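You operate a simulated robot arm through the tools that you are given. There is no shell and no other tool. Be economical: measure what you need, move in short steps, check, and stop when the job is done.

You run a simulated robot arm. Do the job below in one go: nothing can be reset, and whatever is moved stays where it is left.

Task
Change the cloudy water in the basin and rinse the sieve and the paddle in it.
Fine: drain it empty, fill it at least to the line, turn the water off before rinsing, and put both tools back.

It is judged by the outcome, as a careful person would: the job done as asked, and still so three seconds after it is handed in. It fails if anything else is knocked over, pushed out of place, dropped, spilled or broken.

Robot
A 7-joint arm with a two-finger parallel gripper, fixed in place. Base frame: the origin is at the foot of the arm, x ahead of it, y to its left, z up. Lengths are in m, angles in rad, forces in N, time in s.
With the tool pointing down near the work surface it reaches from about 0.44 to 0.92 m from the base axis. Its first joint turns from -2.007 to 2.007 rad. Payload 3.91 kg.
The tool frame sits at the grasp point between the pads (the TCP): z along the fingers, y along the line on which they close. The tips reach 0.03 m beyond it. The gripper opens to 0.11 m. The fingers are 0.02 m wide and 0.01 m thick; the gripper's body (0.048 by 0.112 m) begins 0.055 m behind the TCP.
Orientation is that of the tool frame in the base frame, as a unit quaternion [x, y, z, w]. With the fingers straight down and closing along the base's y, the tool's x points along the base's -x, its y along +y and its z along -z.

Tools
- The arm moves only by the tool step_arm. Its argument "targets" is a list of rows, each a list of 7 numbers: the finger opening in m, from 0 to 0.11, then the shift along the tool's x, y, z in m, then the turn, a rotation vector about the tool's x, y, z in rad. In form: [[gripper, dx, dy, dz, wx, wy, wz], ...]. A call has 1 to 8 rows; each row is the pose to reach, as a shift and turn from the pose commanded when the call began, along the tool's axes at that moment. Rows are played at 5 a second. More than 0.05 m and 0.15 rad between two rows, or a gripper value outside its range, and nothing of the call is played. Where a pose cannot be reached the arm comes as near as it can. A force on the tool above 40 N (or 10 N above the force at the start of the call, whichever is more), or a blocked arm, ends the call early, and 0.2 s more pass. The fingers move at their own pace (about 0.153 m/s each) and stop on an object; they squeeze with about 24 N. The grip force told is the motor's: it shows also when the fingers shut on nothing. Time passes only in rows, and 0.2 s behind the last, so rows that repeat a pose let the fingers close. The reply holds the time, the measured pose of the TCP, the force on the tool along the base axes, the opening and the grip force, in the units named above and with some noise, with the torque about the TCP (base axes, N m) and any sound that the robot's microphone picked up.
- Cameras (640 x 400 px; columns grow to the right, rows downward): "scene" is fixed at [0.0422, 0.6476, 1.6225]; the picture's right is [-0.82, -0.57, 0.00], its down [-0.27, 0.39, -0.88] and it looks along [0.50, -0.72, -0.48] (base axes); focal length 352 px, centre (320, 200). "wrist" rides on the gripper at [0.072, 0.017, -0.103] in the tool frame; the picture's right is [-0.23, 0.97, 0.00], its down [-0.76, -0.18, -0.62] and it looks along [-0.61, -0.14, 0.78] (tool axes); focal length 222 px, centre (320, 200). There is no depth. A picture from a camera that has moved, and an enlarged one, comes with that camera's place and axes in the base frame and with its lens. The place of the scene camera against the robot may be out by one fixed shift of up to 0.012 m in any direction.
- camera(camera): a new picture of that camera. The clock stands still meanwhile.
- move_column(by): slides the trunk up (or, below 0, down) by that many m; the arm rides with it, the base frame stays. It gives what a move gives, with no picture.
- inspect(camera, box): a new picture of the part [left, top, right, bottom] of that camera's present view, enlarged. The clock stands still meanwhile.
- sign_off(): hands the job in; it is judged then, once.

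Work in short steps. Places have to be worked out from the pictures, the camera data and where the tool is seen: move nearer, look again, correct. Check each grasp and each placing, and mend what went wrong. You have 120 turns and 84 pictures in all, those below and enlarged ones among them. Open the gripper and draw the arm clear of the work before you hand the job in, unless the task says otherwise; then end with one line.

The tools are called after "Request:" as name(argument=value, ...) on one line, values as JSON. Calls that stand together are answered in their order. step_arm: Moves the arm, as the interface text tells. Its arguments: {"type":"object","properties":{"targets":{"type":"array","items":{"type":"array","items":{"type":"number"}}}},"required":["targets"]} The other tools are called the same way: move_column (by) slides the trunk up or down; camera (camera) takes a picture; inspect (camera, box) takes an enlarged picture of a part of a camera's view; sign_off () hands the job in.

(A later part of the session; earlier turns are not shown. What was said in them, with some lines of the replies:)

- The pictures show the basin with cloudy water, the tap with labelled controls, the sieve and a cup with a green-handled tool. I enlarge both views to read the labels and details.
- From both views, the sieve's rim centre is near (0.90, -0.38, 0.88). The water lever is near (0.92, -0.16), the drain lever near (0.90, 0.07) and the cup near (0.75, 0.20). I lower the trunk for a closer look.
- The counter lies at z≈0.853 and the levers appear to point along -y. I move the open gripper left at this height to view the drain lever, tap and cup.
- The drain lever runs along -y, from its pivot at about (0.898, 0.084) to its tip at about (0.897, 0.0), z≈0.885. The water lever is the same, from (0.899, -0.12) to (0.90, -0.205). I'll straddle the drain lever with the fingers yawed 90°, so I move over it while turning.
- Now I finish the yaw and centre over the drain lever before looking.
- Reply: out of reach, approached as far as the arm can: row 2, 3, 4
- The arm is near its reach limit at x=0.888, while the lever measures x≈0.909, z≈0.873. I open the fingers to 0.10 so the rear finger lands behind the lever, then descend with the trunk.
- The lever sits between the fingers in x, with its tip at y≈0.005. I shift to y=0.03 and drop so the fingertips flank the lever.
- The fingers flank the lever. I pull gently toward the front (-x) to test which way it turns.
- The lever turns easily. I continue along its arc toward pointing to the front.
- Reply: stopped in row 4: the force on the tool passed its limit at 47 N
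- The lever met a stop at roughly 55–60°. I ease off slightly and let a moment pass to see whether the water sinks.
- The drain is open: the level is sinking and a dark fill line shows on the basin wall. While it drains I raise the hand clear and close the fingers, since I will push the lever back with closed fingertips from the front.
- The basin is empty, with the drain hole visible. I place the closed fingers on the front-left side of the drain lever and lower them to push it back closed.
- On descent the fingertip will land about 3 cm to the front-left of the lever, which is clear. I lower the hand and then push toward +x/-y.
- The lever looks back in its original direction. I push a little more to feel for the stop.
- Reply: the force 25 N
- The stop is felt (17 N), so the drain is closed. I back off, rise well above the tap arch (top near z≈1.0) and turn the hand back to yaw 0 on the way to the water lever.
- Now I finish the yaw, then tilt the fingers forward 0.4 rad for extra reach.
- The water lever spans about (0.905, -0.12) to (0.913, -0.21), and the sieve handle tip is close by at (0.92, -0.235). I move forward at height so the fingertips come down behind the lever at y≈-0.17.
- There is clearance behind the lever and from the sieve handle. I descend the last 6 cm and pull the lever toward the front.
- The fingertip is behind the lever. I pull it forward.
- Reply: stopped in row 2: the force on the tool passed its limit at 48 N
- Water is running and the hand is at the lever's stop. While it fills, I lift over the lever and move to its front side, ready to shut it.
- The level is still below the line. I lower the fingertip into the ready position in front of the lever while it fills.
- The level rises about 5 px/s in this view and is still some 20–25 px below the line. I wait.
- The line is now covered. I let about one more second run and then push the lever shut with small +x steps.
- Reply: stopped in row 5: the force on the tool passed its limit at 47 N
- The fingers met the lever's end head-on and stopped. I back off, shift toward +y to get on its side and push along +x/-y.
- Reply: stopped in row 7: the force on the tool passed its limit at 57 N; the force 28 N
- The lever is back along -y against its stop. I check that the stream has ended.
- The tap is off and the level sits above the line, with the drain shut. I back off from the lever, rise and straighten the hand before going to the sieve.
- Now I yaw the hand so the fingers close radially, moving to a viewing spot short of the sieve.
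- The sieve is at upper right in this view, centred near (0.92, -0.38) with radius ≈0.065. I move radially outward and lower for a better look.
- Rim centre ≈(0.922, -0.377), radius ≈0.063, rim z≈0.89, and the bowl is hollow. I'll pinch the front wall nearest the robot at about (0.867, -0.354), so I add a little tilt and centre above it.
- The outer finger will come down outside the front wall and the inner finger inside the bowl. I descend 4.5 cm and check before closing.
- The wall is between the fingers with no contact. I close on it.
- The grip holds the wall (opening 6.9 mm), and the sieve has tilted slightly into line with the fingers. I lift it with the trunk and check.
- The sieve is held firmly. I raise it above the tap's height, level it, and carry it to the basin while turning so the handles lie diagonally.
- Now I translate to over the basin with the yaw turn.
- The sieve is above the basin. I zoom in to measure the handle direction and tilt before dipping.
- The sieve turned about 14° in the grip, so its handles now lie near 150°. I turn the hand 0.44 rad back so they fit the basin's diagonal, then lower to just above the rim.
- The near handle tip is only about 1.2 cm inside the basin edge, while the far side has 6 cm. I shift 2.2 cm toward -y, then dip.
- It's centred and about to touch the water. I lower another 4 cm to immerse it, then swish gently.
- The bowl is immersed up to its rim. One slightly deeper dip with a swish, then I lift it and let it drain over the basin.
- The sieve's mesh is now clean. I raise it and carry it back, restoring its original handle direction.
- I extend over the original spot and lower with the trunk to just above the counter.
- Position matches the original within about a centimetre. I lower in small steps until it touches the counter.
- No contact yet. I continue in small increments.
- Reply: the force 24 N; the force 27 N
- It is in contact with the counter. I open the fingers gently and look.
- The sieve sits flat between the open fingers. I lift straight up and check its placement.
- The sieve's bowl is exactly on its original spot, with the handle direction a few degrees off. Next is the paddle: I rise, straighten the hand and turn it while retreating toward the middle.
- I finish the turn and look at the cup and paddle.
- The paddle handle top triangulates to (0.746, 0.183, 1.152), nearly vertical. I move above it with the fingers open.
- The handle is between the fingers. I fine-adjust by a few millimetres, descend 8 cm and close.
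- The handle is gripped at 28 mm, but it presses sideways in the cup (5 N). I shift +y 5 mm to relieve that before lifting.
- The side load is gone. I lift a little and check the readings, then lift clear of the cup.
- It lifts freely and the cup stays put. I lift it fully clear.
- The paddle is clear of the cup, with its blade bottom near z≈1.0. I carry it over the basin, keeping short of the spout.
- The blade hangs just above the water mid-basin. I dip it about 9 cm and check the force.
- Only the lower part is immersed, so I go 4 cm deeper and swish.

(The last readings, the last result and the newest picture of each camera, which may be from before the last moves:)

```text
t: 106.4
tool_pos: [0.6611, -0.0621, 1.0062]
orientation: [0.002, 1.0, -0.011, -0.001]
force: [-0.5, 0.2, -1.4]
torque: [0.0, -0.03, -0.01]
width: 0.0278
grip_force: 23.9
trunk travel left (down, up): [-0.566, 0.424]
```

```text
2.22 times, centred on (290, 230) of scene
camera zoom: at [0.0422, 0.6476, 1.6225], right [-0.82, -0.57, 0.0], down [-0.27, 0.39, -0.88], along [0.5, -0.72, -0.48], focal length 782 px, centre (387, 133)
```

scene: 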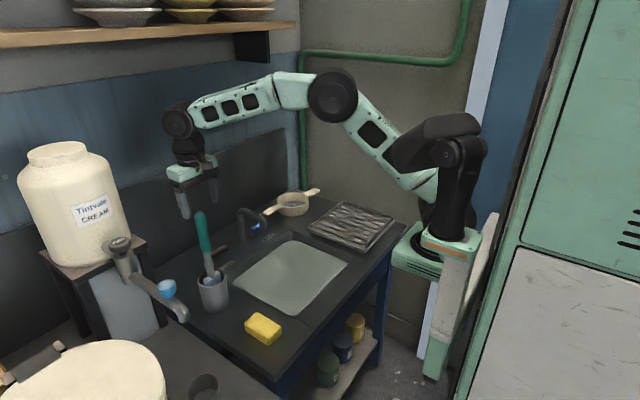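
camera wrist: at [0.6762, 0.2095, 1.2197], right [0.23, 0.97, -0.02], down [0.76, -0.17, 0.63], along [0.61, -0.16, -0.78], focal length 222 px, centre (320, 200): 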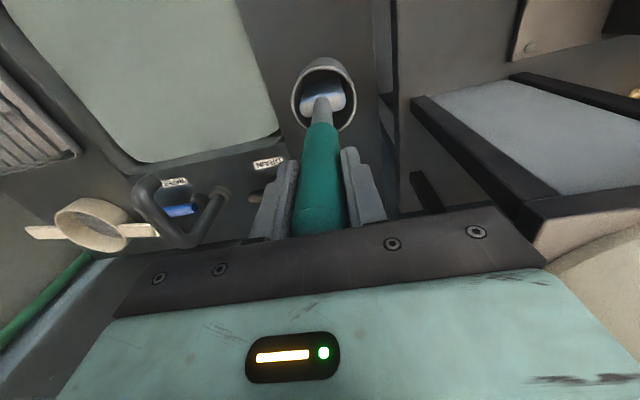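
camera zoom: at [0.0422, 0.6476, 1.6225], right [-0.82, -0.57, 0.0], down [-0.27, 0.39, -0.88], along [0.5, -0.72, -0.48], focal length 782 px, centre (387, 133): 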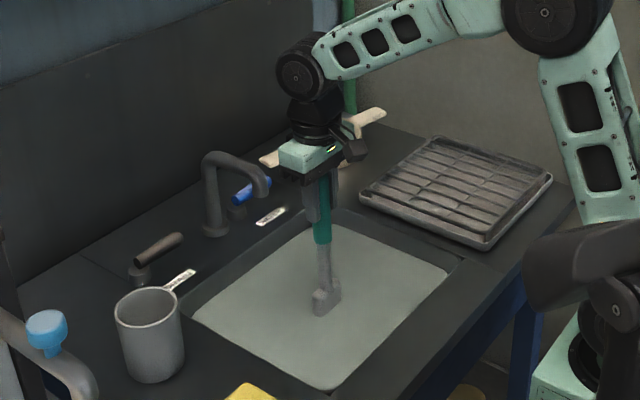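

The blue glaze has come off; the blade looks grey now with only its top corner above the water. I go 1 cm deeper and swish once more.

Request:
move_column(by=-0.012)

Request:
step_arm(targets=[[0, 0.03, 0, 0, 0, 0, 0], [0, 0.03, 0.03, 0, 0, 0, 0], [0, -0.01, 0.03, 0, 0, 0, 0], [0, -0.01, -0.01, 0, 0, 0, 0], [0, 0.03, -0.03, 0, 0, 0, 0], [0, 0.03, 0.01, 0, 0, 0, 0], [0, 0.0, 0, 0, 0, 0, 0]])

Request:
move_column(by=0.13)

Request:
step_arm(targets=[[0, 0, 0, 0, 0, 0, 0], [0, 0, 0, 0, 0, 0, 0], [0, 0, 0, 0, 0, 0, 0], [0, 0, 0, 0, 0, 0, 0], [0, 0, 0, 0, 0, 0, 0], [0, 0, 0, 0, 0, 0, 0], [0, 0, 0, 0, 0, 0, 0], [0, 0, 0, 0, 0, 0, 0]])

Request:
inspect(camera="scene", box=[180, 140, 400, 320])

Request:
camera(camera="wrist")

```text
t: 107.0
tool_pos: [0.6611, -0.0624, 0.9917]
orientation: [0.002, 1.0, -0.012, -0.001]
force: [0.1, 0.0, -1.7]
torque: [0.0, 0.01, -0.02]
width: 0.0278
grip_force: 24.5
trunk travel left (down, up): [-0.554, 0.436]
```

```text
t: 108.6
tool_pos: [0.6617, -0.0642, 0.9923]
orientation: [0.003, 1.0, -0.011, 0.0]
force: [-0.2, 0.4, -2.0]
torque: [-0.02, -0.01, -0.02]
width: 0.0277
grip_force: 24.3
trunk travel left (down, up): [-0.554, 0.436]
```

```text
t: 110.2
tool_pos: [0.6625, -0.0631, 1.1234]
orientation: [0.001, 1.0, -0.012, -0.002]
force: [-0.7, 0.6, -1.9]
torque: [0.0, -0.03, 0.04]
width: 0.0275
grip_force: 23.6
trunk travel left (down, up): [-0.684, 0.306]
```

```text
t: 112.0
tool_pos: [0.6627, -0.0644, 1.1223]
orientation: [0.002, 1.0, -0.011, 0.0]
force: [-0.8, -1.1, -1.5]
torque: [0.04, -0.01, -0.01]
width: 0.0278
grip_force: 24.6
trunk travel left (down, up): [-0.684, 0.306]
```

```text
2.22 times, centred on (290, 230) of scene
camera zoom: at [0.0422, 0.6476, 1.6225], right [-0.82, -0.57, 0.0], down [-0.27, 0.39, -0.88], along [0.5, -0.72, -0.48], focal length 782 px, centre (387, 133)
```

zoom: 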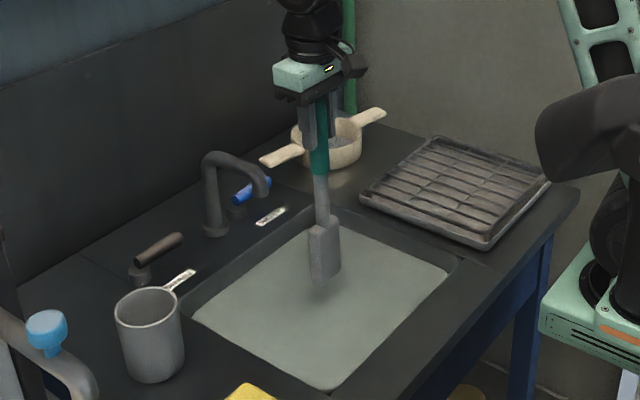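

```text
15 pictures are left
camera wrist: at [0.5904, -0.0442, 1.2267], right [0.23, 0.97, -0.02], down [0.76, -0.17, 0.63], along [0.6, -0.16, -0.78], focal length 222 px, centre (320, 200)
```

wrist: 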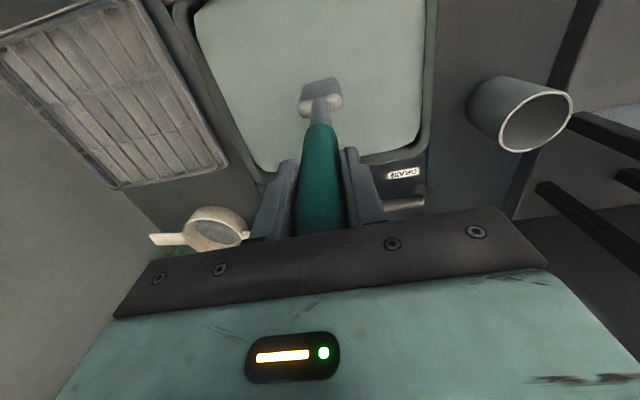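

The paddle is clean. I raise it and retrace the path to above the cup.

Request:
move_column(by=0.155)

Request:
step_arm(targets=[[0.0, -0.005, 0.03, 0, 0, 0, 0], [0.0, -0.017, 0.07, 0, 0, 0, 0], [0.0, -0.03, 0.11, 0, 0, 0, 0], [0.0, -0.045, 0.15, 0, 0, 0, 0], [0.0, -0.06, 0.19, 0, 0, 0, 0], [0.0, -0.074, 0.226, 0, 0, 0, 0], [0.0, -0.0856, 0.257, 0, 0, 0, 0], [0.0, -0.0856, 0.257, 0, 0, 0, 0]])

Request:
camera(camera="wrist")

Request:
inspect(camera="scene", box=[130, 140, 290, 320])

```text
t: 113.8
tool_pos: [0.6615, -0.0641, 1.2782]
orientation: [0.001, 1.0, -0.012, -0.001]
force: [-0.1, 1.1, -2.5]
torque: [-0.01, -0.03, -0.01]
width: 0.0276
grip_force: 24.3
trunk travel left (down, up): [-0.839, 0.151]
```

```text
t: 115.6
tool_pos: [0.749, 0.1916, 1.2743]
orientation: [0.003, 1.0, -0.012, 0.0]
force: [0.7, 0.4, -2.2]
torque: [0.01, -0.01, -0.01]
width: 0.0277
grip_force: 24.5
trunk travel left (down, up): [-0.839, 0.151]
```

```text
14 pictures are left
camera wrist: at [0.6783, 0.2111, 1.3776], right [0.23, 0.97, -0.02], down [0.76, -0.17, 0.63], along [0.6, -0.16, -0.78], focal length 222 px, centre (320, 200)
```

wrist: 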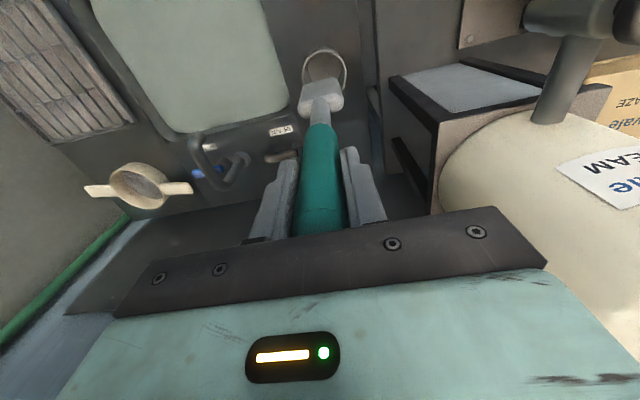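

```text
2.22 times, centred on (210, 230) of scene
camera zoom: at [0.0422, 0.6476, 1.6225], right [-0.82, -0.57, 0.0], down [-0.27, 0.39, -0.88], along [0.5, -0.72, -0.48], focal length 782 px, centre (564, 133)
```

zoom: 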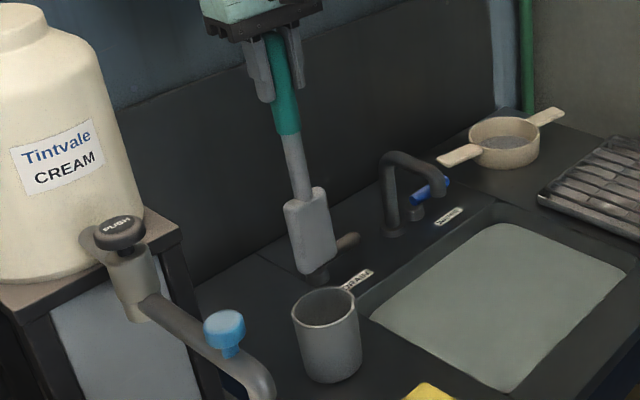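

The paddle is in the same pose as when it came out (2 mm off in y, which I correct). I lower it into the cup in stages.

Request:
step_arm(targets=[[0.0, 0, 0.002, 0, 0, 0, 0]])

Request:
move_column(by=-0.07)

Request:
inspect(camera="scene", box=[130, 140, 290, 320])

```text
t: 116.0
tool_pos: [0.7499, 0.1934, 1.2724]
orientation: [0.001, 1.0, -0.011, -0.001]
force: [-0.2, 0.3, -2.0]
torque: [0.01, -0.06, 0.0]
width: 0.0277
grip_force: 24.3
trunk travel left (down, up): [-0.839, 0.151]
```

```text
t: 117.0
tool_pos: [0.7487, 0.1932, 1.2029]
orientation: [0.002, 1.0, -0.012, -0.001]
force: [0.0, -0.7, -2.1]
torque: [0.02, 0.02, -0.02]
width: 0.0278
grip_force: 24.4
trunk travel left (down, up): [-0.769, 0.221]
```

```text
2.22 times, centred on (210, 230) of scene
camera zoom: at [0.0422, 0.6476, 1.6225], right [-0.82, -0.57, 0.0], down [-0.27, 0.39, -0.88], along [0.5, -0.72, -0.48], focal length 782 px, centre (564, 133)
```

zoom: 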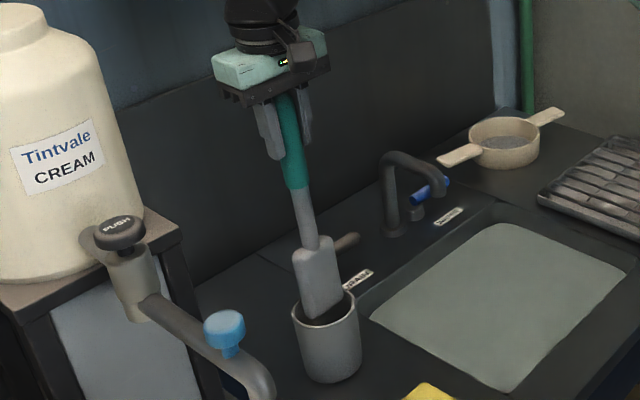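

The blade is entering the cup cleanly. I lower further in small stages, watching the force.

Request:
move_column(by=-0.05)

Request:
move_column(by=-0.027)

Request:
step_arm(targets=[[0.0, 0, 0, 0.003, 0, 0, 0], [0.0, 0, 0, 0.006, 0, 0, 0]])

```text
t: 118.0
tool_pos: [0.7503, 0.1943, 1.1528]
orientation: [0.001, 1.0, -0.012, -0.002]
force: [0.1, 0.9, -2.0]
torque: [0.12, 0.1, 0.02]
width: 0.0278
grip_force: 23.9
trunk travel left (down, up): [-0.719, 0.271]
```

```text
t: 118.7
tool_pos: [0.7499, 0.1934, 1.126]
orientation: [0.001, 1.0, -0.012, -0.001]
force: [-0.5, -0.2, -2.4]
torque: [0.31, 0.17, 0.0]
width: 0.0277
grip_force: 24.1
trunk travel left (down, up): [-0.692, 0.298]
```

```text
t: 119.3
tool_pos: [0.7494, 0.1925, 1.1201]
orientation: [0.001, 1.0, -0.011, 0.0]
force: [-0.5, 1.2, -1.4]
torque: [0.56, 0.19, 0.01]
width: 0.0278
grip_force: 23.5
trunk travel left (down, up): [-0.692, 0.298]
```

It is nearly down. I go another 5 mm, and then release once the floor is felt.

Request:
step_arm(targets=[[0.0, 0, 0.002, 0.003, 0, 0, 0], [0.0, 0, 0.002, 0.006, 0, 0, 0]])

```text
t: 119.9
tool_pos: [0.7485, 0.1948, 1.1154]
orientation: [0.003, 1.0, -0.012, -0.001]
force: [-0.3, -1.1, 8.1]
torque: [-0.34, 0.21, 0.03]
width: 0.0277
grip_force: 24.5
trunk travel left (down, up): [-0.692, 0.298]
```

The blade is on the cup's floor (8 N up). I open the fingers and check.

Request:
step_arm(targets=[[0.04, 0, 0, 0, 0, 0, 0], [0.06, 0, 0, 0, 0, 0, 0], [0.08, 0, 0, 0, 0, 0, 0], [0.08, 0, 0, 0, 0, 0, 0]])

Request:
camera(camera="wrist")

```text
t: 120.9
tool_pos: [0.7492, 0.1944, 1.1143]
orientation: [0.001, 1.0, -0.011, 0.0]
force: [-0.2, 0.0, -0.6]
torque: [0.03, 0.02, -0.02]
width: 0.08
grip_force: 0.0
trunk travel left (down, up): [-0.692, 0.298]
```

```text
11 pictures are left
camera wrist: at [0.6773, 0.2154, 1.2182], right [0.23, 0.97, -0.02], down [0.76, -0.17, 0.63], along [0.6, -0.16, -0.78], focal length 222 px, centre (320, 200)
```

wrist: 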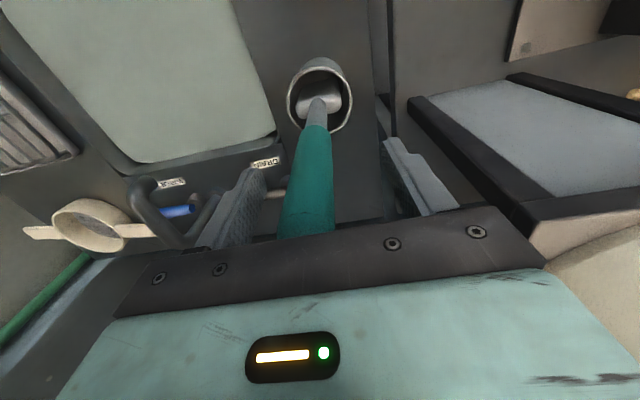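

The paddle stands free between the open fingers. I lift straight up and draw away.

Request:
move_column(by=0.16)

Request:
step_arm(targets=[[0.08, 0.04, -0.03, 0, 0, 0, 0], [0.08, 0.08, -0.06, 0, 0, 0, 0], [0.08, 0.12, -0.09, 0, 0, 0, 0], [0.08, 0.14, -0.13, 0, 0, 0, 0], [0.08, 0.15, -0.17, 0, 0, 0, 0]])

Request:
camera(camera="scene")

Request:
inspect(camera="scene", box=[180, 170, 400, 310])

```text
t: 122.7
tool_pos: [0.7491, 0.1945, 1.2745]
orientation: [0.002, 1.0, -0.011, -0.001]
force: [0.0, 0.5, -0.5]
torque: [-0.01, -0.04, -0.01]
width: 0.0798
grip_force: 0.0
trunk travel left (down, up): [-0.852, 0.138]
```

```text
t: 123.9
tool_pos: [0.5978, 0.0261, 1.2804]
orientation: [0.002, 1.0, -0.012, -0.002]
force: [-0.1, 1.5, 0.0]
torque: [-0.05, 0.04, 0.02]
width: 0.0799
grip_force: 0.1
trunk travel left (down, up): [-0.852, 0.138]
```

```text
10 pictures are left
```

scene: 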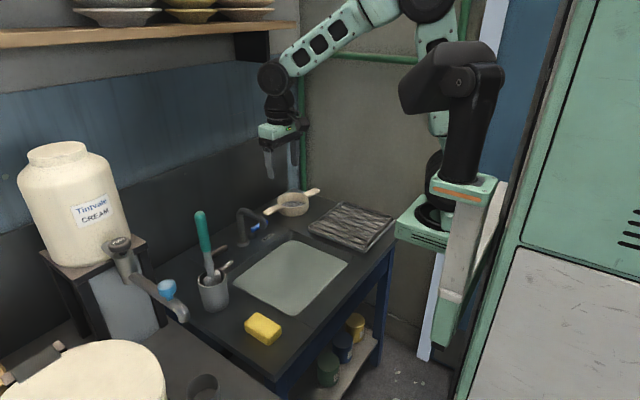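

```text
2.86 times, centred on (290, 240) of scene
camera zoom: at [0.0422, 0.6476, 1.6225], right [-0.82, -0.57, 0.0], down [-0.27, 0.39, -0.88], along [0.5, -0.72, -0.48], focal length 1006 px, centre (406, 86)
```

zoom: 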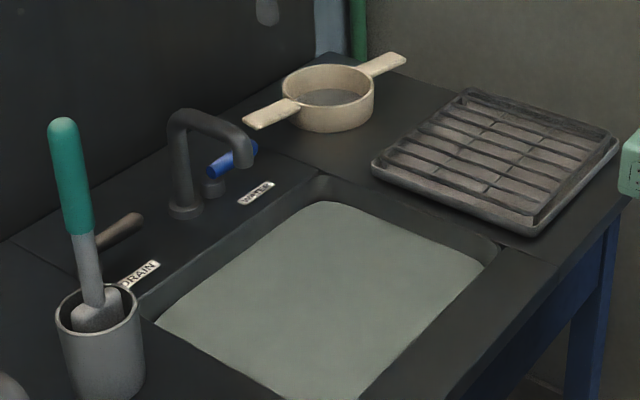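

Everything checks out: clean water stands above the line, both levers are shut, the sieve and paddle are rinsed and back in place, and the arm is clear. I hand the job in.

Request:
sign_off()

```text
The job is handed in.
```

The basin was drained and refilled above the line, the tap was shut off before rinsing, and the sieve and paddle were rinsed and put back; the sieve's handles sit a few degrees off their original direction.
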